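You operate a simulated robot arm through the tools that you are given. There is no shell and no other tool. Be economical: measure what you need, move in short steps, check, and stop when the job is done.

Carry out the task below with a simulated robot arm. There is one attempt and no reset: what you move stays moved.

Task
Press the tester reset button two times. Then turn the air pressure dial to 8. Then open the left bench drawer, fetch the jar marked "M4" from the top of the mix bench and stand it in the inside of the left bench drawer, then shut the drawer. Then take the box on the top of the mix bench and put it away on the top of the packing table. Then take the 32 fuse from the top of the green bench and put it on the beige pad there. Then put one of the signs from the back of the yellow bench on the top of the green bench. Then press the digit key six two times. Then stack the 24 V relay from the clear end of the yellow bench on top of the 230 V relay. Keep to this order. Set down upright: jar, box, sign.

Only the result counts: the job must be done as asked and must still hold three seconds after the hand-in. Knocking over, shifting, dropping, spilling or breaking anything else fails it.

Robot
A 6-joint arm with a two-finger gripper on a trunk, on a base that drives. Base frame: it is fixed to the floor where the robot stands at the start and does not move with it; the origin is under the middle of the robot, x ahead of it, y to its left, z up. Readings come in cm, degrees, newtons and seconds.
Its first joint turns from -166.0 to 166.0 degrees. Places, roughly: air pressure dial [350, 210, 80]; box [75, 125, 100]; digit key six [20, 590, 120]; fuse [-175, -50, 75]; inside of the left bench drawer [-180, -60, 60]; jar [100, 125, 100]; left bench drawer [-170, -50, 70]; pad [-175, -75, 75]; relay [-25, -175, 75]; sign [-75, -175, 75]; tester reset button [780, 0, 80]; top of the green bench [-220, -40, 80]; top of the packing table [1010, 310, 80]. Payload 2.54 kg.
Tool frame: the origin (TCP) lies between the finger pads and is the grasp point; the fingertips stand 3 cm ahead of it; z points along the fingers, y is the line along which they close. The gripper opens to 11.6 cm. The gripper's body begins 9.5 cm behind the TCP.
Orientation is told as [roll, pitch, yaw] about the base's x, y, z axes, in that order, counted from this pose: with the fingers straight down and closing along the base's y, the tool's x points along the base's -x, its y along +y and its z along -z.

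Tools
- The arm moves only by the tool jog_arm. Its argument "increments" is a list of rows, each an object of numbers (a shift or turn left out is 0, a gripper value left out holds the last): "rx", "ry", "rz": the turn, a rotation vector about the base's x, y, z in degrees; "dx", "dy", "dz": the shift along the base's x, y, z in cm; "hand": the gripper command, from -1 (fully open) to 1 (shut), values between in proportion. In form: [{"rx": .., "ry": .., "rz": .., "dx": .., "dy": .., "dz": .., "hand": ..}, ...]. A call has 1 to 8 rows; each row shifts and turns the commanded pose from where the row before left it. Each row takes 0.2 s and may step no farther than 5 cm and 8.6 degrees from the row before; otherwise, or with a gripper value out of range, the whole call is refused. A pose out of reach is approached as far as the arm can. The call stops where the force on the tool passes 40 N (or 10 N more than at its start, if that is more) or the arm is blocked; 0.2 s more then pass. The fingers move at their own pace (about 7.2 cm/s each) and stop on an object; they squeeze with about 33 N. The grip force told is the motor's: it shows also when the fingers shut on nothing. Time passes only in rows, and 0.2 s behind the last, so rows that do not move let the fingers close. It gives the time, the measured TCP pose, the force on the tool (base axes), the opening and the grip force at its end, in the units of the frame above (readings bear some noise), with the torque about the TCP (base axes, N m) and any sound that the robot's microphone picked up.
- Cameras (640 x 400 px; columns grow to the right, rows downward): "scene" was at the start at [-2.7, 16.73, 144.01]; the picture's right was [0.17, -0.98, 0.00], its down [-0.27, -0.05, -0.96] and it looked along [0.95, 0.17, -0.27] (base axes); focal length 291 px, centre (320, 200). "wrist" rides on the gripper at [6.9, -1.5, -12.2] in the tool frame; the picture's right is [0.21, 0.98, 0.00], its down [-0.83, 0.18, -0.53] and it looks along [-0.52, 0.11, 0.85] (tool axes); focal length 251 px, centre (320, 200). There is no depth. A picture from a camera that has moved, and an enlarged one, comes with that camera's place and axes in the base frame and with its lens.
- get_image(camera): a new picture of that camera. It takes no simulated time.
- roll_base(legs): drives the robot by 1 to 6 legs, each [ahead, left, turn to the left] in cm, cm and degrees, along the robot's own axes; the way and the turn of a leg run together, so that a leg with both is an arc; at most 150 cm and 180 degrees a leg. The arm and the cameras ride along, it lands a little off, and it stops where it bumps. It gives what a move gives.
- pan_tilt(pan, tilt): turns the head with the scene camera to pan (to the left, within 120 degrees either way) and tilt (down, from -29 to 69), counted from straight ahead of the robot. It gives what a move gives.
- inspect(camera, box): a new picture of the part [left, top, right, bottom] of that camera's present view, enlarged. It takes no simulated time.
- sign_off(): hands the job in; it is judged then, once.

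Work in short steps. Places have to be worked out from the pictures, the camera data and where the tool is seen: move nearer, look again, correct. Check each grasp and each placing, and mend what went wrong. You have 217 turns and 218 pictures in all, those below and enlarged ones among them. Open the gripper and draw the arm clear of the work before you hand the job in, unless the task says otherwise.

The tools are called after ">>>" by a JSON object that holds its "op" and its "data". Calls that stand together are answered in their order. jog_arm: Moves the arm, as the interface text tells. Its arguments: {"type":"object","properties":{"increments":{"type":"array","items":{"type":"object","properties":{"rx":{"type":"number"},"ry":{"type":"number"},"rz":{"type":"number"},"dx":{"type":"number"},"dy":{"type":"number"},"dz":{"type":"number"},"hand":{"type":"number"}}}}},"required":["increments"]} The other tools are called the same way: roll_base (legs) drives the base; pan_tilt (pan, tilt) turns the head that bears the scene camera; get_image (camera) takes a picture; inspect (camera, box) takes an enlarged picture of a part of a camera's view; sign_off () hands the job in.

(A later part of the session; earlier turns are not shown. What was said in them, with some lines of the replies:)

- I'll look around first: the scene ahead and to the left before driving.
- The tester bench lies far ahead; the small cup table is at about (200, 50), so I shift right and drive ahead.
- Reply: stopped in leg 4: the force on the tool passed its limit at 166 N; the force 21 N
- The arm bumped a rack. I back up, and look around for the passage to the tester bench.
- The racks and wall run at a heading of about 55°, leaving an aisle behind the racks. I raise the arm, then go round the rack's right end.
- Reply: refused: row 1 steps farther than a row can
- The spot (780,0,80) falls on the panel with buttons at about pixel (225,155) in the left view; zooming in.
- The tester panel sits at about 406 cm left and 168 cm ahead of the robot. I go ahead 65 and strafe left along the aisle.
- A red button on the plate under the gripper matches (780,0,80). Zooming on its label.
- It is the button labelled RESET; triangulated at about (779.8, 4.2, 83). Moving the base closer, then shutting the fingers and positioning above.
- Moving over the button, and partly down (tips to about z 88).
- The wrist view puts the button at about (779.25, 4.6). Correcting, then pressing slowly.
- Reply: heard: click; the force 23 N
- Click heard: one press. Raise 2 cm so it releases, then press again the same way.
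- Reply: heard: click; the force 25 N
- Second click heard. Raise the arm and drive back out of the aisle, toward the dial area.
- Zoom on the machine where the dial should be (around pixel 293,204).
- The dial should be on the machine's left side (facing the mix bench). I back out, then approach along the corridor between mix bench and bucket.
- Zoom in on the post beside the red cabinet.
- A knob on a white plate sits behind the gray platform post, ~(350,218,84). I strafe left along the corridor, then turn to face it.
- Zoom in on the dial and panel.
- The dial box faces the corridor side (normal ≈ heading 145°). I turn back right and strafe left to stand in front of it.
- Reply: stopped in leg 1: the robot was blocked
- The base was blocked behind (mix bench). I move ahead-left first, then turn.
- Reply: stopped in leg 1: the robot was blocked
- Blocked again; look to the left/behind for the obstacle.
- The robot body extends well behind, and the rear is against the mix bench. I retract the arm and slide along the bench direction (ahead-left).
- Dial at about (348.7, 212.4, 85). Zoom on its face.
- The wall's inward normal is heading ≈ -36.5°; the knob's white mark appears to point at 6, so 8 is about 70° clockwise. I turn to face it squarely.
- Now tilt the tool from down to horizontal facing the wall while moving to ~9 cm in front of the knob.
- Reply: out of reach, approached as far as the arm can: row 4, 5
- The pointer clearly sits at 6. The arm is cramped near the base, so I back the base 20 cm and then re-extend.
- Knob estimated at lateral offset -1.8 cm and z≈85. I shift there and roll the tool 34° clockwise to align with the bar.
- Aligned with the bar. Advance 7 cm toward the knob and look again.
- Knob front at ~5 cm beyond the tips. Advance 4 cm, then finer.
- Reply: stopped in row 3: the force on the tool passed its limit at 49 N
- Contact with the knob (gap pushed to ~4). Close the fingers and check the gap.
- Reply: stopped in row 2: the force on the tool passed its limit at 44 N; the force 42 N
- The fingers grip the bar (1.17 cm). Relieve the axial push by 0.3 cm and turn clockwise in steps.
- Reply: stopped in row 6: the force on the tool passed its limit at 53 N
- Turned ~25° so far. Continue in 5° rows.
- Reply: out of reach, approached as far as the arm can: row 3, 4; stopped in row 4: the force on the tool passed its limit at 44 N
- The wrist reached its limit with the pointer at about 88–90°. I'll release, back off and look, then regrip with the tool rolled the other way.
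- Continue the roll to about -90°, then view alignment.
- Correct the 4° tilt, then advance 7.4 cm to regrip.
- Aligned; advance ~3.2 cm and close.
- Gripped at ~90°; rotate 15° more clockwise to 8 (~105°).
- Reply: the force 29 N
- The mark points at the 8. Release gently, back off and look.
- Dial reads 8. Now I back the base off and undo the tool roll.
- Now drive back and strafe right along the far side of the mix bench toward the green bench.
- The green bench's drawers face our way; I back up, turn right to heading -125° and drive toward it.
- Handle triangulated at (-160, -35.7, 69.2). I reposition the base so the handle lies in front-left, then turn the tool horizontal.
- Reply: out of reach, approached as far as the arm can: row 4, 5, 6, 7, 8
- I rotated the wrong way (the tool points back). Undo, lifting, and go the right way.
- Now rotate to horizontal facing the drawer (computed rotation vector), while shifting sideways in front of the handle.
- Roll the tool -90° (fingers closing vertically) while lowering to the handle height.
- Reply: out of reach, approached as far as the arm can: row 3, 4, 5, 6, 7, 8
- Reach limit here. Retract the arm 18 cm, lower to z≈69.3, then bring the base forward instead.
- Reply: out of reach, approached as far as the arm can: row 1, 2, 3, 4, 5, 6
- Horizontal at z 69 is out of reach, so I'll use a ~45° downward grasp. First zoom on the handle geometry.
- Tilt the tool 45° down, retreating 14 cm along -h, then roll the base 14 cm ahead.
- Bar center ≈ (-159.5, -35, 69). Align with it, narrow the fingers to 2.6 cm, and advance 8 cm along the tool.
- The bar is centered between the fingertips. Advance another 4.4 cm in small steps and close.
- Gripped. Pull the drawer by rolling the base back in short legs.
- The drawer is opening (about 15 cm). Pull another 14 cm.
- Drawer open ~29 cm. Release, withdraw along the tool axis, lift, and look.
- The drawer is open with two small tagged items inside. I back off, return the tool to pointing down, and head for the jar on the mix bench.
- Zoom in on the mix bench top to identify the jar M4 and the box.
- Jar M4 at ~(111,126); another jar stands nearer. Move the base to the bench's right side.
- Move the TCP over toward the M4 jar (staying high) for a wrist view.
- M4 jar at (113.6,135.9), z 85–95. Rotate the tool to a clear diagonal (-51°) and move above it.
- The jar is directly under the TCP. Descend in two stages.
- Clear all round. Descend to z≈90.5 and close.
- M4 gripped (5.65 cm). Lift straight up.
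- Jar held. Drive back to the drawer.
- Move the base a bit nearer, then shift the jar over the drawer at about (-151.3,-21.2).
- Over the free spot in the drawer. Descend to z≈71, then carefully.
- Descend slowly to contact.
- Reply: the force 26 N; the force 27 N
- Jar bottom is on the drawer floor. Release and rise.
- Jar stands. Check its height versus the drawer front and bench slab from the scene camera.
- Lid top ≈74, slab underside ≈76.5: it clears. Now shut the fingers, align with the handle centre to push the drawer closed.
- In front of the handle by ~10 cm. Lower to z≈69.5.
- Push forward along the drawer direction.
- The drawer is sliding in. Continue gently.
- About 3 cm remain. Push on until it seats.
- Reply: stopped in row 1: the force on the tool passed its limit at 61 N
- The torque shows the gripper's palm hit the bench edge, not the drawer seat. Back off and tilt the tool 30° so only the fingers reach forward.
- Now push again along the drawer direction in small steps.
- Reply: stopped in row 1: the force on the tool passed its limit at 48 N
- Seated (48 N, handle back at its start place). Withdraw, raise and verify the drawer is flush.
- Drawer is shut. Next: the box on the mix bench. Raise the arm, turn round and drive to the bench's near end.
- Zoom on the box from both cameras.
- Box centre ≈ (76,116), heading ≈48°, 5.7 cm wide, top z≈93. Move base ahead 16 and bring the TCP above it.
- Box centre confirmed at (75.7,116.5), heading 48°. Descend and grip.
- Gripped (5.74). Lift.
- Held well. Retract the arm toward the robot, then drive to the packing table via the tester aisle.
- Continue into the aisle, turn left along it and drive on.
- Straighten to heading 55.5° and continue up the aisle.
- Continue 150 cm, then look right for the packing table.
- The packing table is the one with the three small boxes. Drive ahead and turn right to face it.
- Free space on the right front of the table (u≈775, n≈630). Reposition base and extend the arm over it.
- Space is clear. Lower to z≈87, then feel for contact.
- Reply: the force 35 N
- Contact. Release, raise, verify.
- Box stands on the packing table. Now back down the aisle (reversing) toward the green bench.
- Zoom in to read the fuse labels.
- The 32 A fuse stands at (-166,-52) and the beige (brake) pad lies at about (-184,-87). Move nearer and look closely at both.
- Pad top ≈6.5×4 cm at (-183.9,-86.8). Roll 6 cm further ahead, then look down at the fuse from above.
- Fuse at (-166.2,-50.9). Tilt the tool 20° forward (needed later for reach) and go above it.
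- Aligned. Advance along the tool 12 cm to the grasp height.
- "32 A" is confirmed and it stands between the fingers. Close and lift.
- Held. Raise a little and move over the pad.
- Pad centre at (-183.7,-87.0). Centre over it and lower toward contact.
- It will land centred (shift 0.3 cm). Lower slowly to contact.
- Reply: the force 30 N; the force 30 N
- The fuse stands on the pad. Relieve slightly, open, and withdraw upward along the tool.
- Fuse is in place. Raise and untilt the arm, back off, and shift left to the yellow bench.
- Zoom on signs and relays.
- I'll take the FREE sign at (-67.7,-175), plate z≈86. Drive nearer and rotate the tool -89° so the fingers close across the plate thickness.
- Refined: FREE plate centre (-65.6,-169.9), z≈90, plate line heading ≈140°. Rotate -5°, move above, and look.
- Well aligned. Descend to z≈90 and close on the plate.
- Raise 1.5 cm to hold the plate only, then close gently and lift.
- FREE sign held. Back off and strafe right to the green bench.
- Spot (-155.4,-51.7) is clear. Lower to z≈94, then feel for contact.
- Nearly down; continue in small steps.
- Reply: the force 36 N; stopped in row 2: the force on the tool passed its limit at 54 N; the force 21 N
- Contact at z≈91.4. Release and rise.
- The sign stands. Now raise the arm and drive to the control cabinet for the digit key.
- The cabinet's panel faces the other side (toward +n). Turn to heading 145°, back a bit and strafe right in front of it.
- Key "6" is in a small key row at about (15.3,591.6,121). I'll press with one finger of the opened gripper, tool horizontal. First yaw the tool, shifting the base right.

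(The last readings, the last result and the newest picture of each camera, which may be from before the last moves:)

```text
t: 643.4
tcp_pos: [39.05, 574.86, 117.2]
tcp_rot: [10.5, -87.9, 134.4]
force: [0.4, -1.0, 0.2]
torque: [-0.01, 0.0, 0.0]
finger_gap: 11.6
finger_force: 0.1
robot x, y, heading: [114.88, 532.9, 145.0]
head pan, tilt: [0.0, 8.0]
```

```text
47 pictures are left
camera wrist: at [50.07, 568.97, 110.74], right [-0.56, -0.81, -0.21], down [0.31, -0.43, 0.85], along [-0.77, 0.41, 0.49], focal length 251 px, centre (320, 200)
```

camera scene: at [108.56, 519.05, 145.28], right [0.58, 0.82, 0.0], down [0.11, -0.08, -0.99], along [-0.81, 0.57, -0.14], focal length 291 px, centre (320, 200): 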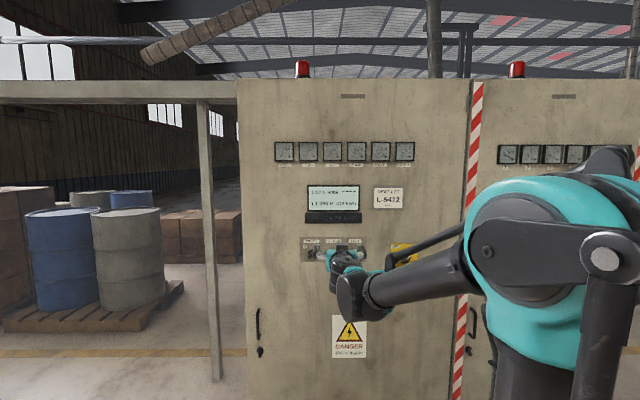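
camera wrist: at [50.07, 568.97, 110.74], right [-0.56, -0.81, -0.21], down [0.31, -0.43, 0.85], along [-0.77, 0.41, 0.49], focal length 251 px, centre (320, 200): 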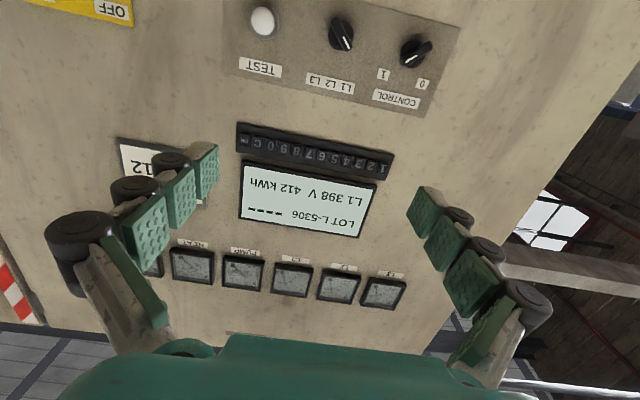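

>>> {"op": "inspect", "data": {"camera": "wrist", "box": [225, 110, 405, 190]}}

>>> {"op": "inspect", "data": {"camera": "scene", "box": [290, 170, 400, 260]}}

```text
3.56 times, centred on (315, 150) of wrist
camera zoom: at [50.07, 568.97, 110.74], right [-0.56, -0.81, -0.21], down [0.31, -0.43, 0.85], along [-0.77, 0.41, 0.49], focal length 894 px, centre (338, 378)
```

zoom: 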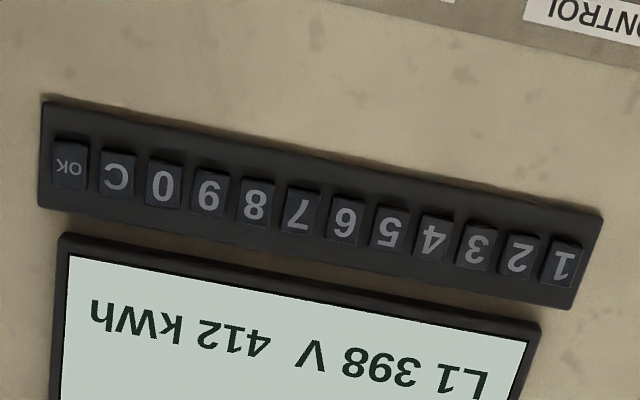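

```text
4.44 times, centred on (345, 215) of scene
camera zoom: at [108.56, 519.05, 145.28], right [0.58, 0.82, 0.0], down [0.11, -0.08, -0.99], along [-0.81, 0.57, -0.14], focal length 1292 px, centre (209, 133)
```

zoom: 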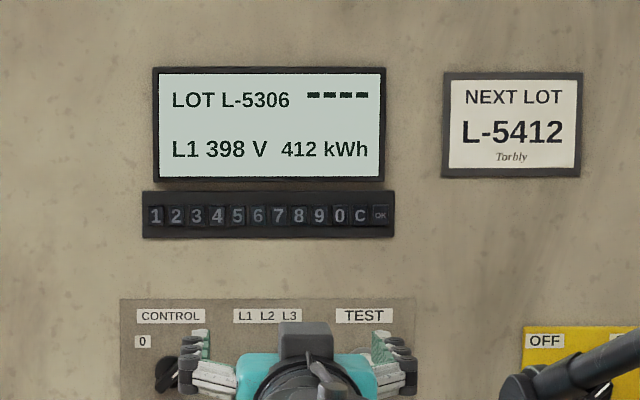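

Key 6 at (21.0,585.8,122.5). Roll ahead 9 cm, and line up the right finger with it (shift 7.7 cm left, 5.3 cm up).

>>> {"op": "roll_base", "data": {"legs": [[9, 0, 0]]}}

>>> {"op": "jog_arm", "data": {"increments": [{"dx": -2.2, "dy": -3.15, "dz": 2.7}, {"dx": -2.2, "dy": -3.15, "dz": 2.7}, {}]}}

>>> {"op": "get_image", "data": {"camera": "wrist"}}

>>> {"op": "inspect", "data": {"camera": "scene", "box": [280, 170, 400, 260]}}

```text
t: 644.5
tcp_pos: [31.47, 580.38, 117.2]
tcp_rot: [10.4, -87.6, 134.4]
force: [-0.6, 0.7, 0.2]
torque: [0.01, -0.02, 0.01]
finger_gap: 11.6
finger_force: 0.0
robot x, y, heading: [107.11, 537.93, 144.9]
head pan, tilt: [0.0, 8.0]
```

```text
t: 645.3
tcp_pos: [26.96, 573.85, 122.39]
tcp_rot: [10.5, -87.6, 134.3]
force: [0.3, 0.0, 0.0]
torque: [0.02, 0.0, 0.0]
finger_gap: 11.6
finger_force: 0.1
robot x, y, heading: [107.73, 538.05, 144.9]
head pan, tilt: [0.0, 8.0]
```

```text
44 pictures are left
camera wrist: at [38.08, 567.81, 116.1], right [-0.56, -0.8, -0.21], down [0.31, -0.43, 0.85], along [-0.77, 0.41, 0.49], focal length 251 px, centre (320, 200)
```

wrist: 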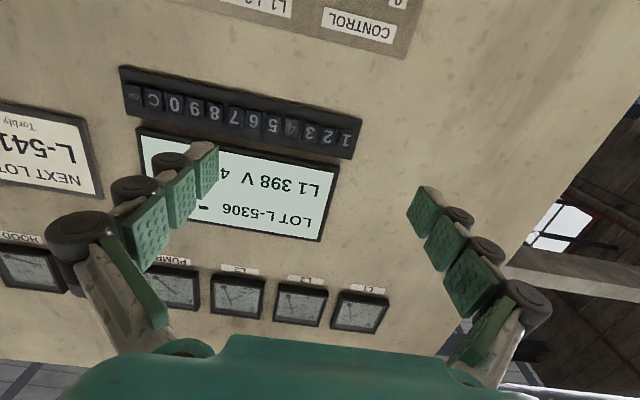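

```text
4.44 times, centred on (340, 215) of scene
camera zoom: at [101.02, 524.35, 145.28], right [0.58, 0.82, 0.0], down [0.11, -0.08, -0.99], along [-0.81, 0.57, -0.14], focal length 1292 px, centre (231, 133)
```

zoom: 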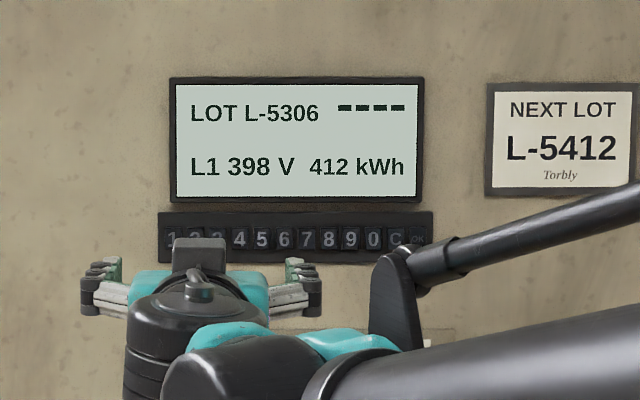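

The finger line is right on key 6. Advance 7 cm, then press slowly.

>>> {"op": "jog_arm", "data": {"increments": [{"dx": -2.98, "dy": 1.85}, {"dx": -2.87, "dy": 2.01}, {}]}}

>>> {"op": "inspect", "data": {"camera": "wrist", "box": [60, 20, 360, 210]}}

>>> {"op": "inspect", "data": {"camera": "scene", "box": [290, 180, 380, 250]}}

```text
t: 646.1
tcp_pos: [21.03, 577.7, 122.6]
tcp_rot: [10.5, -87.6, 134.5]
force: [0.6, 0.0, 0.8]
torque: [0.0, -0.01, -0.01]
finger_gap: 11.57
finger_force: 0.0
robot x, y, heading: [107.52, 538.21, 144.6]
head pan, tilt: [0.0, 8.0]
```

```text
2.11 times, centred on (210, 115) of wrist
camera zoom: at [32.11, 571.73, 116.07], right [-0.56, -0.8, -0.21], down [0.31, -0.43, 0.85], along [-0.77, 0.41, 0.49], focal length 529 px, centre (552, 379)
```

zoom: 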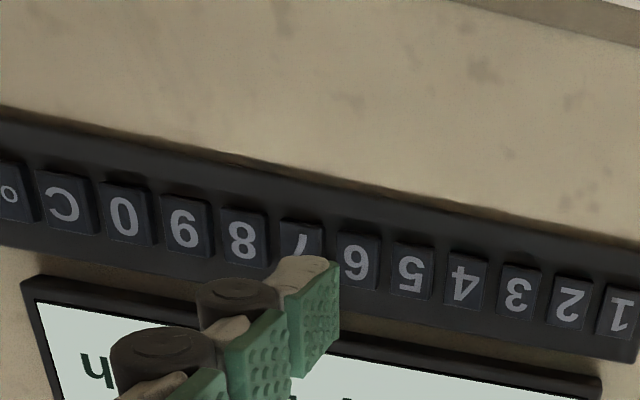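

```text
5.71 times, centred on (335, 215) of scene
camera zoom: at [101.03, 524.34, 145.28], right [0.58, 0.82, 0.0], down [0.11, -0.08, -0.99], along [-0.81, 0.57, -0.14], focal length 1661 px, centre (234, 114)
```

zoom: 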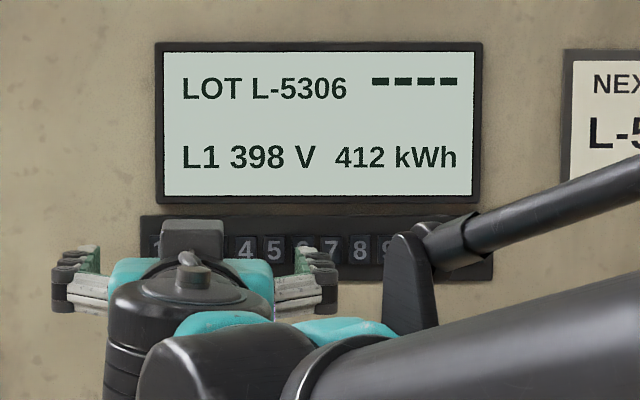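

The finger looks ~0.8 cm too far right (between 6 and 7). Shift left 0.8 cm and recheck closely.

>>> {"op": "jog_arm", "data": {"increments": [{"dx": -0.46, "dy": -0.66}, {"dx": -0.41, "dy": 0.29}, {}]}}

>>> {"op": "inspect", "data": {"camera": "wrist", "box": [120, 60, 300, 180]}}

>>> {"op": "inspect", "data": {"camera": "scene", "box": [310, 205, 360, 240]}}

```text
t: 646.9
tcp_pos: [20.39, 577.48, 122.56]
tcp_rot: [10.4, -87.6, 134.5]
force: [-0.3, 0.1, 0.0]
torque: [-0.02, 0.0, -0.01]
finger_gap: 11.58
finger_force: 0.1
robot x, y, heading: [107.18, 537.95, 144.6]
head pan, tilt: [0.0, 8.0]
```

```text
3.33 times, centred on (210, 120) of wrist
camera zoom: at [31.34, 571.51, 116.1], right [-0.56, -0.8, -0.21], down [0.31, -0.43, 0.85], along [-0.77, 0.41, 0.49], focal length 838 px, centre (687, 467)
```

zoom: 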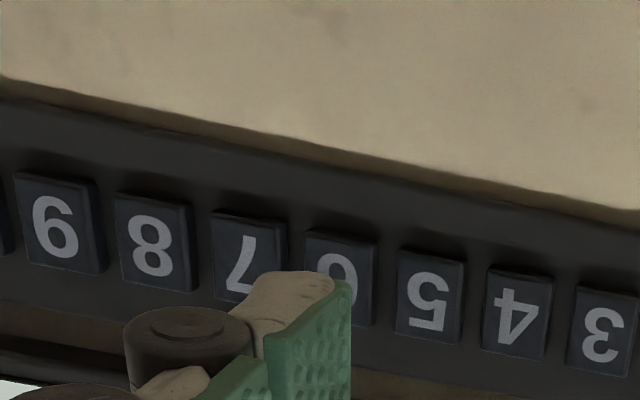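

```text
11.43 times, centred on (335, 222) of scene
camera zoom: at [101.02, 524.35, 145.28], right [0.58, 0.82, 0.0], down [0.11, -0.08, -0.99], along [-0.81, 0.57, -0.14], focal length 3322 px, centre (149, -57)
```

zoom: 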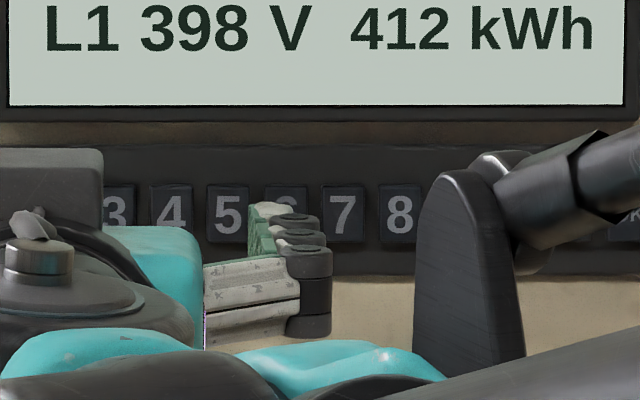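

Aligned with 6 from both views. Press slowly.

>>> {"op": "jog_arm", "data": {"increments": [{"dx": -0.41, "dy": 0.29}, {"dx": -0.41, "dy": 0.29}, {"dx": -0.25, "dy": 0.17}, {"dx": -0.25, "dy": 0.17}]}}

>>> {"op": "inspect", "data": {"camera": "scene", "box": [280, 170, 380, 240]}}

```text
t: 647.9
tcp_pos: [19.12, 578.38, 122.6]
tcp_rot: [10.6, -87.7, 134.2]
force: [-0.4, -0.4, 0.4]
torque: [-0.01, 0.01, 0.01]
finger_gap: 11.59
finger_force: 0.2
robot x, y, heading: [107.21, 538.27, 144.9]
head pan, tilt: [0.0, 8.0]
```

```text
5.71 times, centred on (330, 205) of scene
camera zoom: at [101.02, 524.35, 145.28], right [0.58, 0.82, 0.0], down [0.11, -0.08, -0.99], along [-0.81, 0.57, -0.14], focal length 1661 px, centre (263, 171)
```

zoom: 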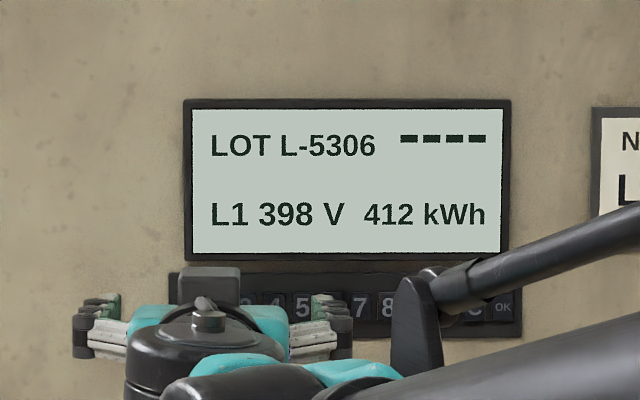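

>>> {"op": "jog_arm", "data": {"increments": [{"dx": -0.25, "dy": 0.17}, {"dx": -0.25, "dy": 0.17}, {"dx": -0.2, "dy": 0.14}]}}

>>> {"op": "inspect", "data": {"camera": "wrist", "box": [120, 60, 300, 180]}}

```text
t: 648.7
tcp_pos: [18.43, 578.92, 122.46]
tcp_rot: [10.5, -87.7, 134.3]
force: [0.2, 0.5, -0.2]
torque: [0.03, 0.0, -0.02]
finger_gap: 11.6
finger_force: 0.2
robot x, y, heading: [107.16, 537.98, 145.0]
head pan, tilt: [0.0, 8.0]
```

```text
3.33 times, centred on (210, 120) of wrist
camera zoom: at [29.37, 572.87, 116.11], right [-0.56, -0.8, -0.21], down [0.31, -0.43, 0.85], along [-0.77, 0.41, 0.49], focal length 838 px, centre (687, 467)
```

zoom: 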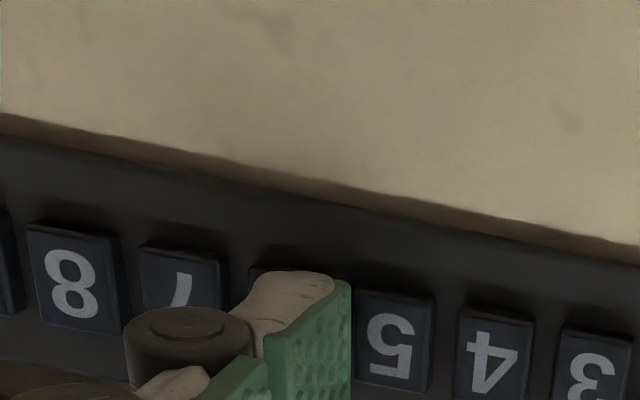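

Nearly there; shift 0.3 cm right for centring and press on.

>>> {"op": "jog_arm", "data": {"increments": [{"dx": 0.17, "dy": 0.25}, {"dx": -0.2, "dy": 0.14}, {"dx": -0.2, "dy": 0.14}, {"dx": -0.2, "dy": 0.14}]}}

>>> {"op": "inspect", "data": {"camera": "wrist", "box": [120, 60, 300, 180]}}

```text
t: 649.7
tcp_pos: [17.97, 579.57, 122.61]
tcp_rot: [10.7, -87.8, 134.2]
force: [2.4, -1.4, 0.2]
torque: [0.02, 0.02, -0.21]
finger_gap: 11.58
finger_force: 0.0
robot x, y, heading: [107.26, 538.1, 144.9]
head pan, tilt: [0.0, 8.0]
heard: click
```

```text
3.33 times, centred on (210, 120) of wrist
camera zoom: at [29.01, 573.56, 116.14], right [-0.56, -0.8, -0.21], down [0.31, -0.43, 0.85], along [-0.77, 0.41, 0.49], focal length 838 px, centre (687, 467)
```

zoom: 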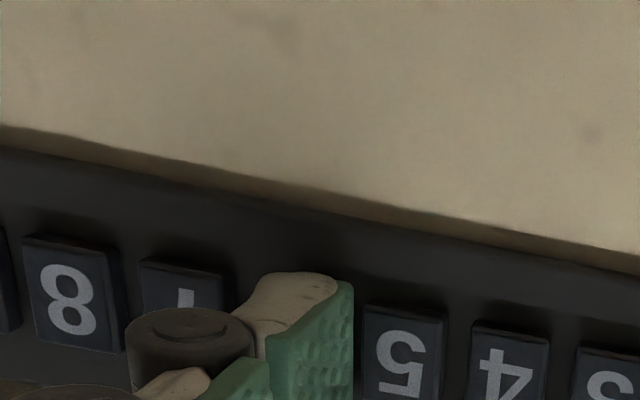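

Click heard. Check the display, then back off 1.5 cm to release.

>>> {"op": "jog_arm", "data": {"increments": [{"dx": 0.6, "dy": -0.42}, {"dx": 0.6, "dy": -0.42}, {}]}}

>>> {"op": "inspect", "data": {"camera": "scene", "box": [280, 170, 380, 240]}}

```text
t: 650.5
tcp_pos: [19.14, 578.78, 122.44]
tcp_rot: [10.4, -87.8, 134.6]
force: [0.0, 0.1, -0.2]
torque: [0.01, 0.01, -0.05]
finger_gap: 11.57
finger_force: 0.1
robot x, y, heading: [107.29, 538.15, 144.7]
head pan, tilt: [0.0, 8.0]
```

```text
5.71 times, centred on (330, 205) of scene
camera zoom: at [101.02, 524.35, 145.28], right [0.58, 0.82, 0.0], down [0.11, -0.08, -0.99], along [-0.81, 0.57, -0.14], focal length 1661 px, centre (263, 171)
```

zoom: 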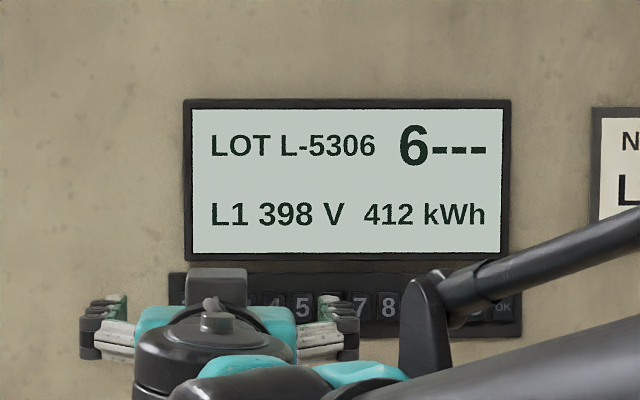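

The display shows "6---". Press again the same way.

>>> {"op": "jog_arm", "data": {"increments": [{"dx": -0.6, "dy": 0.42}, {"dx": -0.4, "dy": 0.28}, {"dx": -0.2, "dy": 0.14}]}}

>>> {"op": "inspect", "data": {"camera": "scene", "box": [280, 170, 380, 240]}}

```text
t: 651.3
tcp_pos: [18.04, 579.45, 122.57]
tcp_rot: [10.7, -87.7, 134.2]
force: [3.5, -1.1, -0.9]
torque: [-0.04, 0.06, -0.27]
finger_gap: 11.61
finger_force: 0.1
robot x, y, heading: [107.44, 537.65, 145.0]
head pan, tilt: [0.0, 8.0]
heard: click
```

```text
5.71 times, centred on (330, 205) of scene
camera zoom: at [101.04, 524.33, 145.28], right [0.58, 0.82, 0.0], down [0.11, -0.08, -0.99], along [-0.81, 0.57, -0.14], focal length 1661 px, centre (263, 171)
```

zoom: 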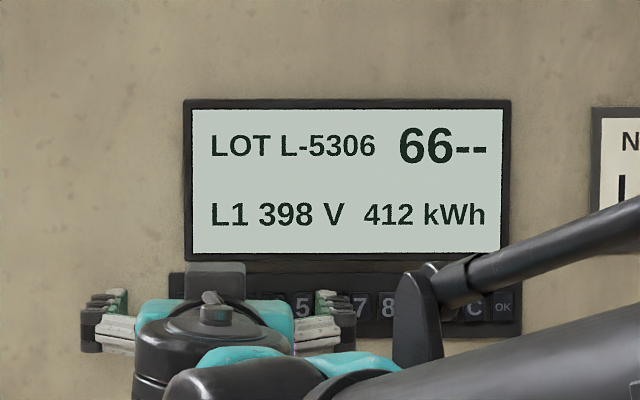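

"66--" — both presses registered. Withdraw, drive away from the panel and return the tool to pointing down.

>>> {"op": "jog_arm", "data": {"increments": [{"dx": 2.0, "dy": -1.4}, {"dx": 3.5, "dy": -2.4}]}}

>>> {"op": "roll_base", "data": {"legs": [[-30, 0, 0]]}}

>>> {"op": "jog_arm", "data": {"increments": [{"rx": -4.6, "ry": -6.55}, {"rx": -4.6, "ry": -6.55}, {"rx": -4.6, "ry": -6.55}, {"rx": -4.6, "ry": -6.55}, {"rx": -4.6, "ry": -6.55}, {"rx": -4.6, "ry": -6.55}, {"rx": -4.6, "ry": -6.55}, {"rx": -4.6, "ry": -6.55}]}}

>>> {"op": "jog_arm", "data": {"increments": [{"rx": -4.6, "ry": -6.55}, {"rx": -4.6, "ry": -6.55}, {"rx": -4.6, "ry": -6.55}, {"dx": 2.5, "dy": -1.7}, {"dx": 2.5, "dy": -1.7}, {"dx": 2.5, "dy": -1.7}]}}

>>> {"op": "roll_base", "data": {"legs": [[0, 0, 90], [150, 0, 0], [150, 0, 0], [150, 0, 0]]}}

>>> {"op": "pan_tilt", "data": {"pan": 30, "tilt": 20}}

>>> {"op": "get_image", "data": {"camera": "scene"}}

```text
t: 651.9
tcp_pos: [23.42, 575.72, 122.62]
tcp_rot: [9.8, -87.8, 134.9]
force: [-0.5, 0.2, 0.5]
torque: [0.02, 0.03, -0.04]
finger_gap: 11.6
finger_force: 0.0
robot x, y, heading: [107.29, 538.1, 144.8]
head pan, tilt: [0.0, 8.0]
```

```text
t: 653.9
tcp_pos: [48.21, 558.61, 122.55]
tcp_rot: [10.4, -87.7, 134.3]
force: [0.2, 0.6, -0.3]
torque: [-0.04, -0.03, 0.01]
finger_gap: 11.58
finger_force: 0.0
robot x, y, heading: [132.22, 520.47, 144.8]
head pan, tilt: [0.0, 8.0]
```

```text
t: 655.7
tcp_pos: [48.29, 558.53, 122.58]
tcp_rot: [0.0, -23.7, 144.5]
force: [-0.3, -0.2, -0.1]
torque: [0.0, 0.03, 0.01]
finger_gap: 11.6
finger_force: 0.1
robot x, y, heading: [132.03, 520.73, 144.9]
head pan, tilt: [0.0, 8.0]
```

```text
t: 657.1
tcp_pos: [55.66, 553.44, 122.36]
tcp_rot: [-0.1, 0.3, 144.5]
force: [-0.1, 0.8, -0.4]
torque: [-0.03, -0.01, 0.02]
finger_gap: 11.58
finger_force: 0.1
robot x, y, heading: [132.2, 520.69, 144.8]
head pan, tilt: [0.0, 8.0]
```

```text
t: 682.6
tcp_pos: [-158.64, 71.07, 122.51]
tcp_rot: [-0.2, 0.3, -125.6]
force: [0.0, -0.1, -0.1]
torque: [-0.03, -0.02, 0.03]
finger_gap: 11.62
finger_force: 0.1
robot x, y, heading: [-125.87, 146.92, -125.1]
head pan, tilt: [0.0, 8.0]
```

```text
t: 683.5
tcp_pos: [-158.58, 71.25, 122.51]
tcp_rot: [-0.2, 0.4, -125.6]
force: [0.4, -0.2, -0.6]
torque: [0.0, 0.04, 0.02]
finger_gap: 11.61
finger_force: 0.0
robot x, y, heading: [-125.56, 147.49, -125.4]
head pan, tilt: [30.0, 20.0]
```

```text
33 pictures are left
camera scene: at [-107.27, 139.3, 143.33], right [-1.0, 0.09, 0.0], down [0.03, 0.34, -0.94], along [-0.09, -0.94, -0.34], focal length 291 px, centre (320, 200)
```

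scene: 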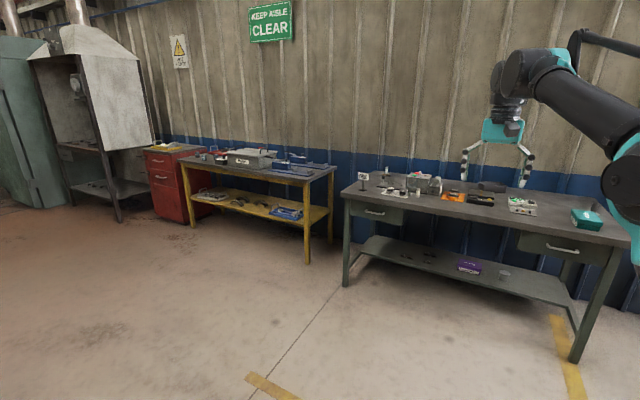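

Strafe left to the yellow bench's clear end, then approach.

>>> {"op": "roll_base", "data": {"legs": [[0, 125, 0], [0, 120, 0], [105, 0, 0]]}}

>>> {"op": "pan_tilt", "data": {"pan": 10, "tilt": 35}}

>>> {"op": "get_image", "data": {"camera": "scene"}}

>>> {"op": "get_image", "data": {"camera": "wrist"}}

```text
t: 700.7
tcp_pos: [-21.62, -154.48, 122.45]
tcp_rot: [-0.2, 0.3, -128.0]
force: [0.0, 0.3, 0.2]
torque: [-0.02, -0.02, -0.01]
finger_gap: 11.59
finger_force: 0.0
robot x, y, heading: [14.59, -79.94, -128.0]
head pan, tilt: [30.0, 20.0]
```

```text
t: 701.6
tcp_pos: [-21.67, -154.53, 122.45]
tcp_rot: [-0.2, 0.3, -128.1]
force: [-0.1, -0.1, 0.1]
torque: [0.04, 0.03, 0.03]
finger_gap: 11.61
finger_force: 0.2
robot x, y, heading: [14.3, -79.63, -127.8]
head pan, tilt: [10.0, 35.0]
```

```text
32 pictures are left
camera scene: at [29.66, -87.09, 140.95], right [-0.88, 0.47, 0.0], down [0.27, 0.51, -0.82], along [-0.38, -0.73, -0.57], focal length 291 px, centre (320, 200)
```

scene: 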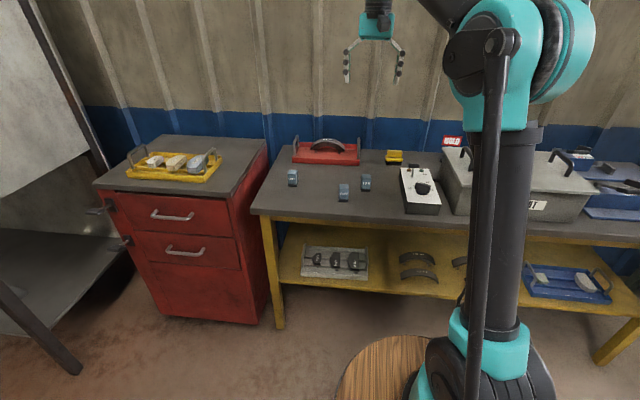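

```text
31 pictures are left
camera wrist: at [-18.62, -148.25, 134.74], right [0.9, -0.43, 0.0], down [-0.37, -0.77, 0.53], along [-0.23, -0.48, -0.85], focal length 251 px, centre (320, 200)
```

wrist: 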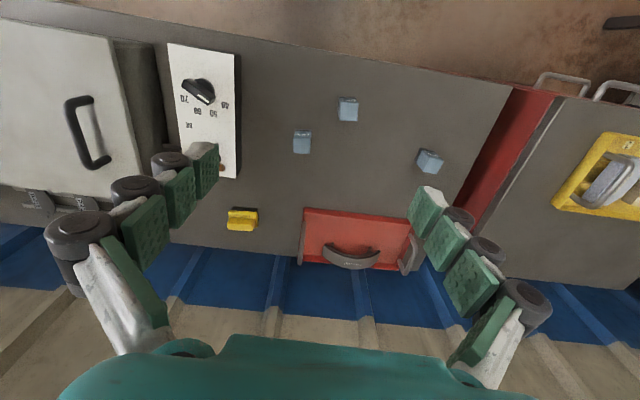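

>>> {"op": "inspect", "data": {"camera": "wrist", "box": [270, 80, 380, 170]}}

>>> {"op": "inspect", "data": {"camera": "scene", "box": [270, 150, 400, 220]}}

```text
4.44 times, centred on (325, 125) of wrist
camera zoom: at [-18.62, -148.25, 134.74], right [0.9, -0.43, 0.0], down [-0.37, -0.77, 0.53], along [-0.23, -0.48, -0.85], focal length 1118 px, centre (298, 533)
```

zoom: 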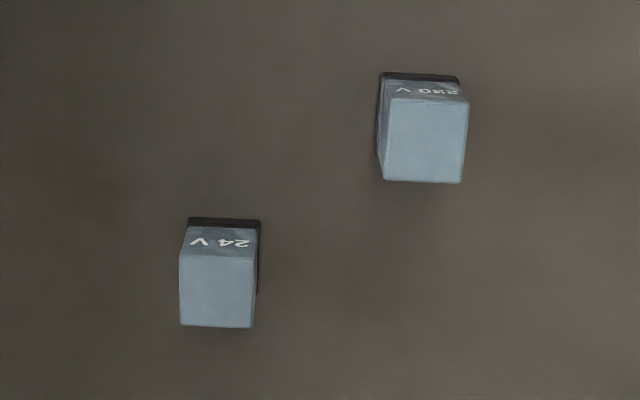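

```text
4.92 times, centred on (335, 185) of scene
camera zoom: at [29.66, -87.09, 140.95], right [-0.88, 0.47, 0.0], down [0.27, 0.51, -0.82], along [-0.38, -0.73, -0.57], focal length 1431 px, centre (246, 274)
```

zoom: 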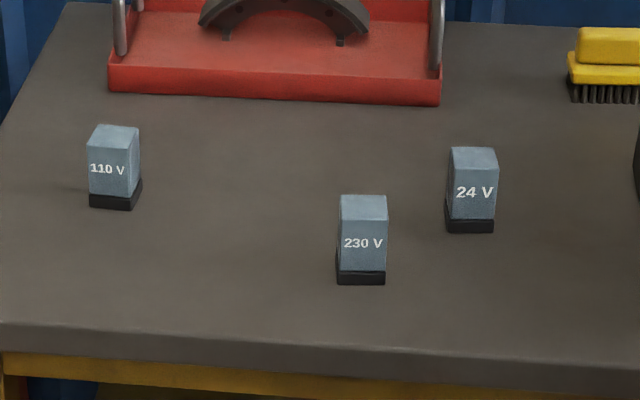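

24V relay at (-29.5,-162.6), 230V at (-18.5,-160.6), tops z≈86, both oriented ≈ -120°. Rotate +8.5° and move over the 24V relay.

>>> {"op": "jog_arm", "data": {"increments": [{"rz": 8.5, "dx": -2.6, "dy": -2.7, "hand": 0}, {"dx": -2.6, "dy": -2.7}, {"dx": -2.6, "dy": -2.7}, {"dz": -4.8}, {"dz": -4.8}, {"dz": -4.8}, {"dz": -4.8}, {}]}}

>>> {"op": "get_image", "data": {"camera": "wrist"}}

```text
t: 703.4
tcp_pos: [-29.32, -162.49, 103.23]
tcp_rot: [-0.2, 0.2, -119.6]
force: [-0.3, 0.8, 0.7]
torque: [-0.01, 0.0, 0.0]
finger_gap: 5.8
finger_force: 0.0
robot x, y, heading: [14.71, -79.71, -127.8]
head pan, tilt: [10.0, 35.0]
```

```text
28 pictures are left
camera wrist: at [-27.27, -155.93, 115.49], right [0.96, -0.29, 0.0], down [-0.25, -0.81, 0.53], along [-0.16, -0.5, -0.85], focal length 251 px, centre (320, 200)
```

wrist: 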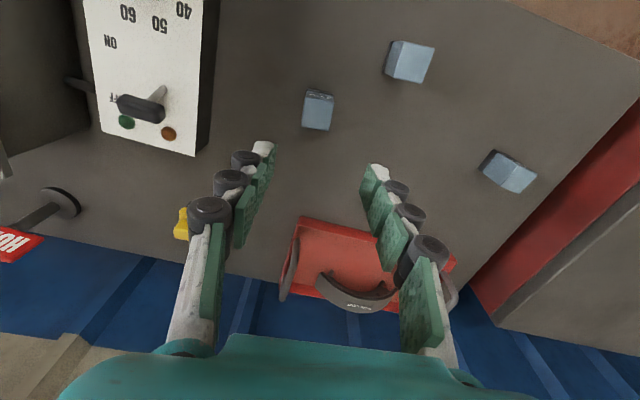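

>>> {"op": "inspect", "data": {"camera": "wrist", "box": [280, 30, 450, 150]}}

```text
3.33 times, centred on (365, 90) of wrist
camera zoom: at [-27.27, -155.93, 115.49], right [0.96, -0.29, 0.0], down [-0.25, -0.81, 0.53], along [-0.16, -0.5, -0.85], focal length 838 px, centre (170, 567)
```

zoom: 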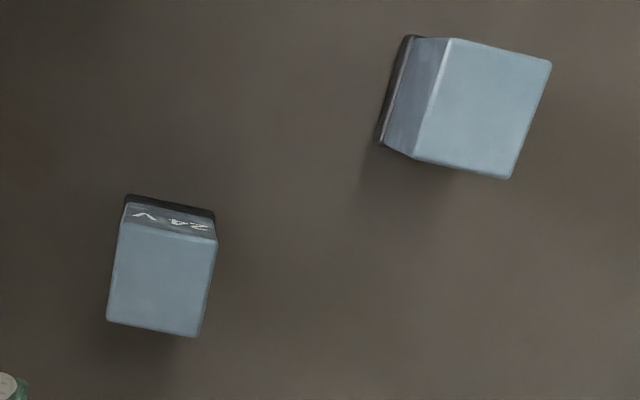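

Refined: 24V centre (-29.75,-162.2), 230V centre (-18.65,-160.3). Correct and descend to grasp.

>>> {"op": "jog_arm", "data": {"increments": [{"rz": 1.5, "dx": -0.4, "dy": 0.3, "dz": -4}, {"dz": -4.8}, {"dz": -4.8}, {"dz": -4.8}, {"dz": -0.8}, {}]}}

>>> {"op": "get_image", "data": {"camera": "wrist"}}

```text
t: 704.8
tcp_pos: [-29.84, -162.3, 84.02]
tcp_rot: [-0.2, 0.3, -117.9]
force: [-0.5, 0.2, 0.1]
torque: [-0.04, -0.01, 0.0]
finger_gap: 5.81
finger_force: 0.1
robot x, y, heading: [14.17, -79.59, -128.0]
head pan, tilt: [10.0, 35.0]
```

```text
26 pictures are left
camera wrist: at [-28.01, -155.66, 96.27], right [0.96, -0.27, 0.0], down [-0.23, -0.82, 0.53], along [-0.14, -0.51, -0.85], focal length 251 px, centre (320, 200)
```

wrist: 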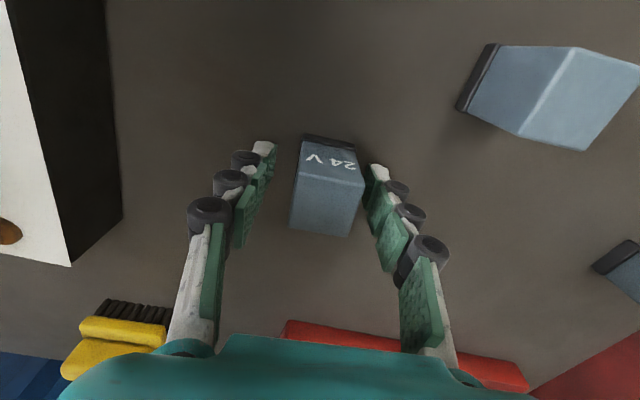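

>>> {"op": "jog_arm", "data": {"increments": [{"hand": 0.4}, {"hand": 1}, {}, {}]}}

>>> {"op": "jog_arm", "data": {"increments": [{"dz": 1}, {"dz": 3}, {"dz": 4.5}, {"dz": 4.5}, {}]}}

>>> {"op": "get_image", "data": {"camera": "wrist"}}

```text
t: 705.8
tcp_pos: [-29.91, -162.34, 84.15]
tcp_rot: [-0.1, 0.3, -118.0]
force: [1.2, -1.8, 7.9]
torque: [-0.11, -0.03, -0.04]
finger_gap: 3.27
finger_force: 33.1
robot x, y, heading: [14.66, -79.72, -128.0]
head pan, tilt: [10.0, 35.0]
```

```text
t: 707.0
tcp_pos: [-30.0, -162.41, 97.09]
tcp_rot: [-0.1, 0.4, -118.0]
force: [-0.4, -0.3, -1.4]
torque: [-0.01, -0.03, -0.01]
finger_gap: 3.29
finger_force: 32.5
robot x, y, heading: [14.41, -79.93, -127.7]
head pan, tilt: [10.0, 35.0]
```

```text
25 pictures are left
camera wrist: at [-28.13, -155.66, 109.3], right [0.96, -0.27, 0.0], down [-0.23, -0.82, 0.53], along [-0.14, -0.51, -0.85], focal length 251 px, centre (320, 200)
```

wrist: 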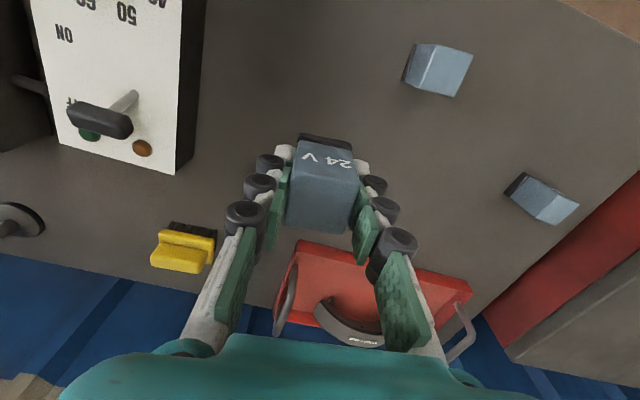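

Held. Move over the 230V relay.

>>> {"op": "jog_arm", "data": {"increments": [{"dx": 3.75, "dy": 0.65}, {"dx": 3.75, "dy": 0.65}, {"dx": 3.75, "dy": 0.65}, {}]}}

>>> {"op": "inspect", "data": {"camera": "wrist", "box": [230, 60, 430, 260]}}

>>> {"op": "inspect", "data": {"camera": "scene", "box": [290, 120, 410, 220]}}

```text
t: 708.0
tcp_pos: [-18.51, -160.36, 97.18]
tcp_rot: [-0.2, 0.4, -118.0]
force: [-0.2, 0.1, -1.3]
torque: [0.0, 0.0, 0.01]
finger_gap: 3.26
finger_force: 33.1
robot x, y, heading: [14.24, -79.86, -127.7]
head pan, tilt: [10.0, 35.0]
```

```text
2.00 times, centred on (330, 160) of wrist
camera zoom: at [-16.54, -153.63, 109.44], right [0.96, -0.27, 0.0], down [-0.23, -0.82, 0.53], along [-0.14, -0.51, -0.85], focal length 503 px, centre (300, 280)
```

zoom: 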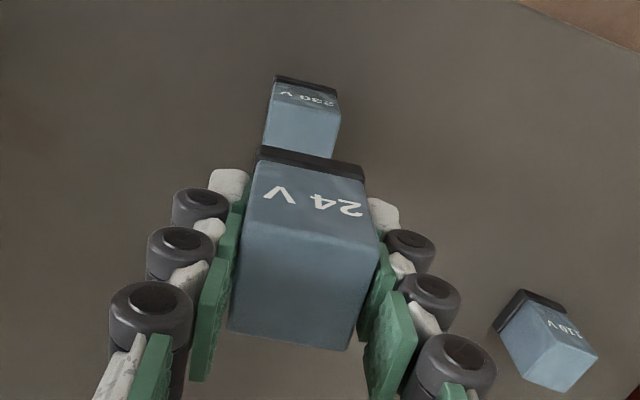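

```text
4.00 times, centred on (350, 170) of scene
camera zoom: at [29.65, -87.09, 140.95], right [-0.88, 0.47, 0.0], down [0.27, 0.51, -0.82], along [-0.38, -0.72, -0.57], focal length 1163 px, centre (200, 320)
```

zoom: 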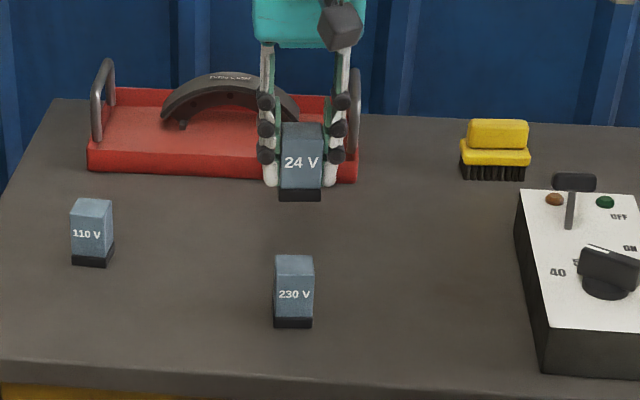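

Plumb-line check shows the 24V relay right above the 230V. Lower 5.5 cm and recheck.

>>> {"op": "jog_arm", "data": {"increments": [{"dz": -3}, {"dz": -2.5}, {}]}}

>>> {"op": "inspect", "data": {"camera": "scene", "box": [320, 150, 380, 210]}}

>>> {"op": "inspect", "data": {"camera": "wrist", "box": [230, 60, 430, 260]}}

```text
t: 708.8
tcp_pos: [-18.45, -160.38, 91.58]
tcp_rot: [-0.2, 0.3, -117.9]
force: [0.4, -0.2, -0.1]
torque: [0.02, 0.03, -0.03]
finger_gap: 3.27
finger_force: 33.4
robot x, y, heading: [14.51, -79.89, -127.9]
head pan, tilt: [10.0, 35.0]
```

```text
6.67 times, centred on (350, 180) of scene
camera zoom: at [29.66, -87.09, 140.95], right [-0.88, 0.47, 0.0], down [0.27, 0.51, -0.82], along [-0.38, -0.72, -0.57], focal length 1938 px, centre (120, 333)
```

zoom: 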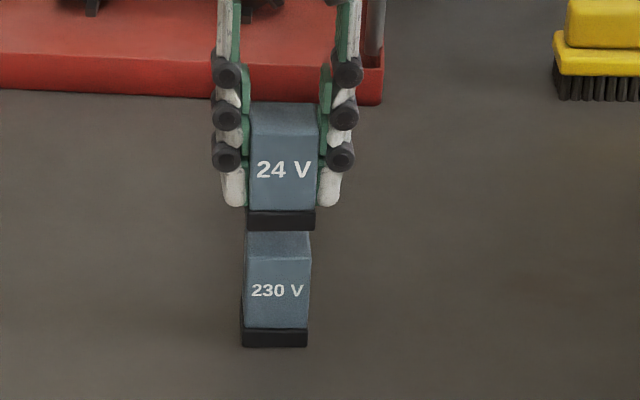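

```text
2.00 times, centred on (330, 160) of wrist
camera zoom: at [-16.58, -153.69, 103.81], right [0.96, -0.27, 0.0], down [-0.23, -0.82, 0.53], along [-0.14, -0.51, -0.85], focal length 503 px, centre (300, 280)
```

zoom: 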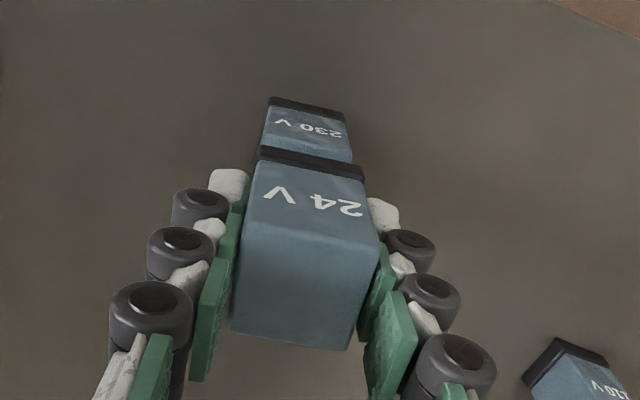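

Well aligned. Lower slowly to contact.

>>> {"op": "jog_arm", "data": {"increments": [{"dz": -0.5}, {"dz": -0.4}, {"dz": -0.2}]}}

>>> {"op": "jog_arm", "data": {"increments": [{"dz": -0.2}, {"dz": -0.2}]}}

```text
t: 709.6
tcp_pos: [-18.51, -160.45, 90.56]
tcp_rot: [-0.2, 0.3, -118.1]
force: [0.4, 0.2, 0.2]
torque: [0.0, 0.03, -0.01]
finger_gap: 3.28
finger_force: 33.3
robot x, y, heading: [14.39, -79.38, -128.2]
head pan, tilt: [10.0, 35.0]
```

```text
t: 710.2
tcp_pos: [-18.59, -160.32, 90.16]
tcp_rot: [-0.2, 0.4, -118.0]
force: [-0.4, -0.2, -0.9]
torque: [0.0, 0.02, 0.01]
finger_gap: 3.29
finger_force: 32.6
robot x, y, heading: [14.65, -79.91, -127.7]
head pan, tilt: [10.0, 35.0]
```

>>> {"op": "jog_arm", "data": {"increments": [{"dz": -0.2}, {"dz": -0.2}]}}

>>> {"op": "jog_arm", "data": {"increments": [{"dz": -0.2}]}}

>>> {"op": "inspect", "data": {"camera": "scene", "box": [320, 150, 380, 210]}}

```text
t: 710.8
tcp_pos: [-18.68, -160.33, 89.89]
tcp_rot: [-0.2, 0.2, -118.0]
force: [-1.7, -5.5, 37.4]
torque: [-0.4, 0.0, 0.03]
finger_gap: 3.3
finger_force: 33.0
robot x, y, heading: [14.64, -79.68, -127.8]
head pan, tilt: [10.0, 35.0]
```

```text
t: 711.1
tcp_pos: [-18.66, -160.4, 89.98]
tcp_rot: [-0.3, 0.2, -118.0]
force: [0.8, 1.3, 24.9]
torque: [-0.01, -0.11, -0.02]
finger_gap: 3.32
finger_force: 32.7
robot x, y, heading: [14.63, -79.6, -128.0]
head pan, tilt: [10.0, 35.0]
stopped in row 1: the force on the tool passed its limit at 53 N (the readings are from after the stop); the commanded pose is now the measured one
```

```text
6.67 times, centred on (350, 180) of scene
camera zoom: at [29.7, -87.0, 140.95], right [-0.88, 0.47, 0.0], down [0.27, 0.51, -0.82], along [-0.38, -0.72, -0.57], focal length 1938 px, centre (120, 333)
```

zoom: 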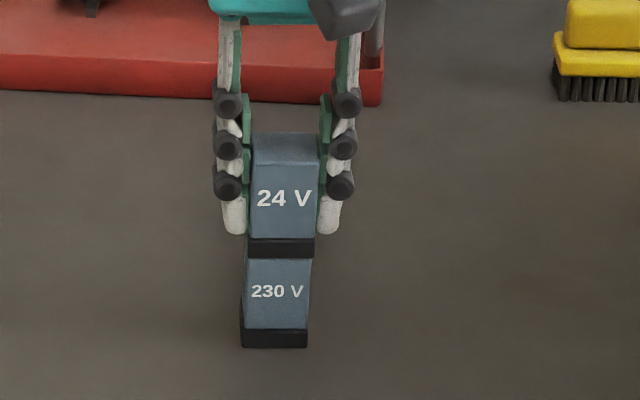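

Seated on top. Relieve the push, release gradually and rise.

>>> {"op": "jog_arm", "data": {"increments": [{"dz": 0.15}, {"hand": 0.35}, {"hand": 0.2}, {"hand": 0.1}, {"dz": 1.5}, {"dz": 3}, {"dz": 4.5}, {"dz": 4.5}]}}

>>> {"op": "inspect", "data": {"camera": "scene", "box": [310, 130, 390, 210]}}

>>> {"op": "get_image", "data": {"camera": "wrist"}}

```text
t: 712.9
tcp_pos: [-18.56, -160.5, 103.21]
tcp_rot: [-0.3, 0.2, -118.0]
force: [-0.3, -0.3, -0.4]
torque: [-0.01, -0.03, 0.01]
finger_gap: 5.2
finger_force: 0.1
robot x, y, heading: [14.63, -79.56, -127.9]
head pan, tilt: [10.0, 35.0]
```

```text
5.00 times, centred on (350, 170) of scene
camera zoom: at [29.65, -87.11, 140.95], right [-0.88, 0.47, 0.0], down [0.27, 0.51, -0.82], along [-0.38, -0.72, -0.57], focal length 1453 px, centre (170, 350)
```

zoom: 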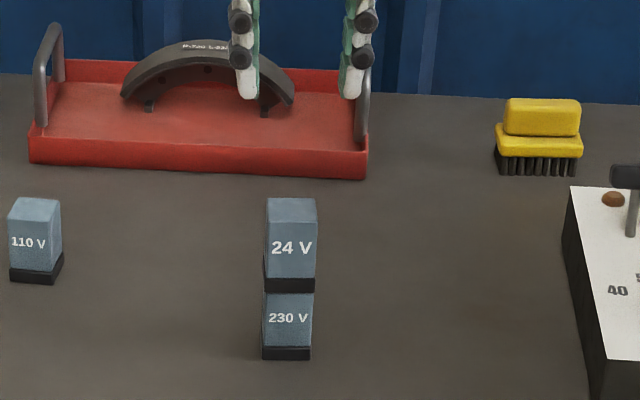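

```text
18 pictures are left
camera wrist: at [-16.62, -153.74, 115.4], right [0.96, -0.27, 0.0], down [-0.23, -0.82, 0.53], along [-0.15, -0.51, -0.85], focal length 251 px, centre (320, 200)
```

wrist: 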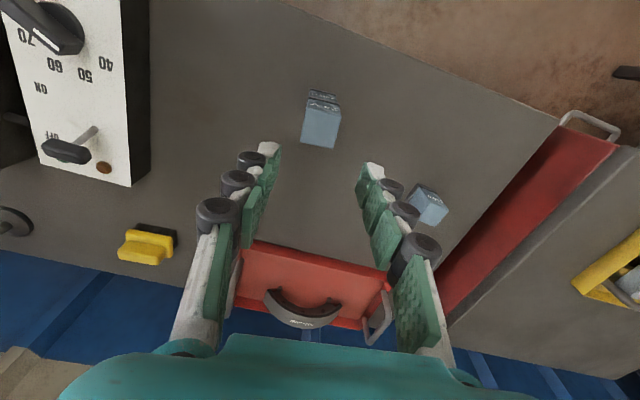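

The relays are stacked. Draw the arm clear, back off, and take a last look at the green bench.

>>> {"op": "jog_arm", "data": {"increments": [{"dz": 4.8, "hand": -1}, {"dz": 4.8}, {"dz": 4.8}, {}]}}

>>> {"op": "roll_base", "data": {"legs": [[-60, 0, 0]]}}

>>> {"op": "pan_tilt", "data": {"pan": -35, "tilt": 18}}

>>> {"op": "get_image", "data": {"camera": "scene"}}

```text
t: 713.9
tcp_pos: [-18.49, -160.65, 118.0]
tcp_rot: [-0.2, 0.2, -117.9]
force: [-0.9, 0.3, -0.1]
torque: [0.0, -0.02, 0.01]
finger_gap: 11.61
finger_force: 0.1
robot x, y, heading: [14.4, -79.67, -127.4]
head pan, tilt: [10.0, 35.0]
```

```text
t: 717.3
tcp_pos: [18.26, -113.38, 117.89]
tcp_rot: [-0.2, 0.2, -118.1]
force: [0.4, 0.3, 0.5]
torque: [0.04, 0.01, 0.0]
finger_gap: 11.61
finger_force: 0.1
robot x, y, heading: [50.87, -32.29, -127.9]
head pan, tilt: [10.0, 35.0]
```

```text
t: 718.4
tcp_pos: [18.2, -113.44, 117.84]
tcp_rot: [-0.3, 0.2, -118.1]
force: [-0.1, 0.7, -0.4]
torque: [-0.02, 0.0, 0.0]
finger_gap: 11.59
finger_force: 0.1
robot x, y, heading: [51.44, -32.3, -127.9]
head pan, tilt: [-35.0, 18.0]
```

```text
17 pictures are left
camera scene: at [61.54, -34.84, 143.65], right [-0.3, 0.96, 0.0], down [0.3, 0.09, -0.95], along [-0.91, -0.28, -0.31], focal length 291 px, centre (320, 200)
```

scene: 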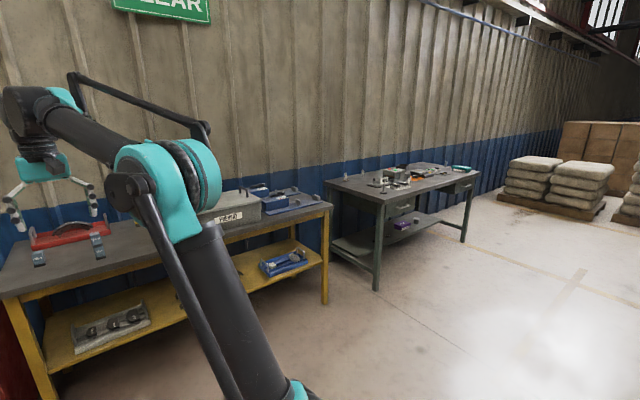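

>>> {"op": "inspect", "data": {"camera": "scene", "box": [310, 140, 490, 260]}}

>>> {"op": "inspect", "data": {"camera": "scene", "box": [0, 200, 140, 290]}}

```text
3.33 times, centred on (400, 200) of scene
camera zoom: at [61.54, -34.84, 143.65], right [-0.3, 0.96, 0.0], down [0.3, 0.09, -0.95], along [-0.91, -0.28, -0.31], focal length 969 px, centre (53, 200)
```

zoom: 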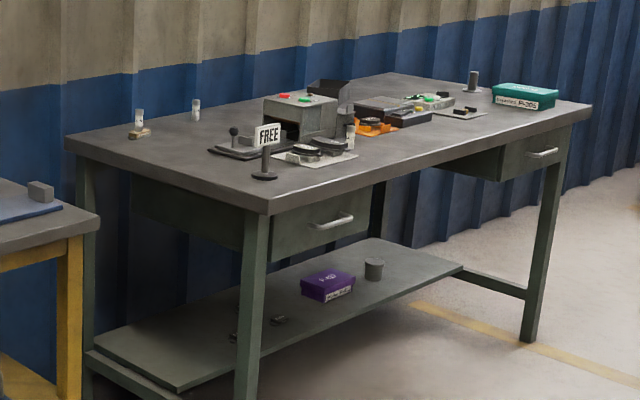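

```text
4.44 times, centred on (70, 245) of scene
camera zoom: at [61.54, -34.84, 143.65], right [-0.3, 0.96, 0.0], down [0.3, 0.09, -0.95], along [-0.91, -0.28, -0.31], focal length 1292 px, centre (1431, 0)
```

zoom: 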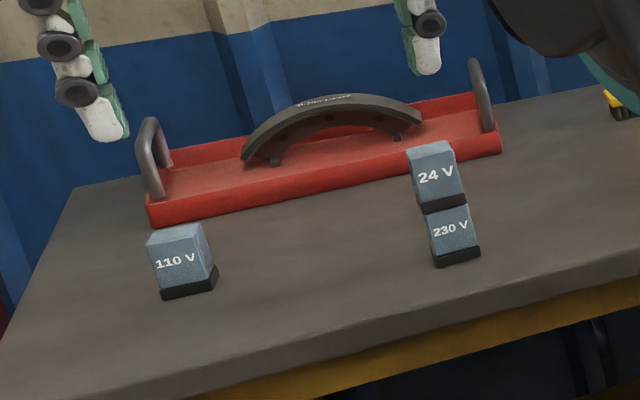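

The fuse is on its pad, the sign stands, the drawer is shut and the relays are stacked. I hand the job in.

>>> {"op": "sign_off", "data": {}}

```text
The job is handed in.
```

I did all eight steps in the order you gave and handed the job in; I have not seen a result.

- **Tester reset button:** pressed twice, with a click each time.
- **Air pressure dial:** the mark points at 8.
- **M4 jar:** stood in the left bench drawer, which is shut again. I last saw it upright before closing the drawer.
- **Box:** standing upright on the packing table.
- **32 A fuse:** standing on the beige brake pad (P-305) on the green bench. I took that as "the beige pad" because it best matches the place you gave. There is also a light mat on the bench.
- **Sign:** the FREE sign stands on the green bench.
- **Digit key six:** pressed twice; the display reads 66--.
- **Relays:** the 24 V relay is stacked on the 230 V relay.

On the way to the tester the gripper bumped a storage rack once, reading 166 N. I saw nothing moved in the pictures just after, but did not inspect the rack closely. The base was also blocked twice near the mix bench while I lined up for the dial. Later pictures showed the jars, funnel and other items there still standing.
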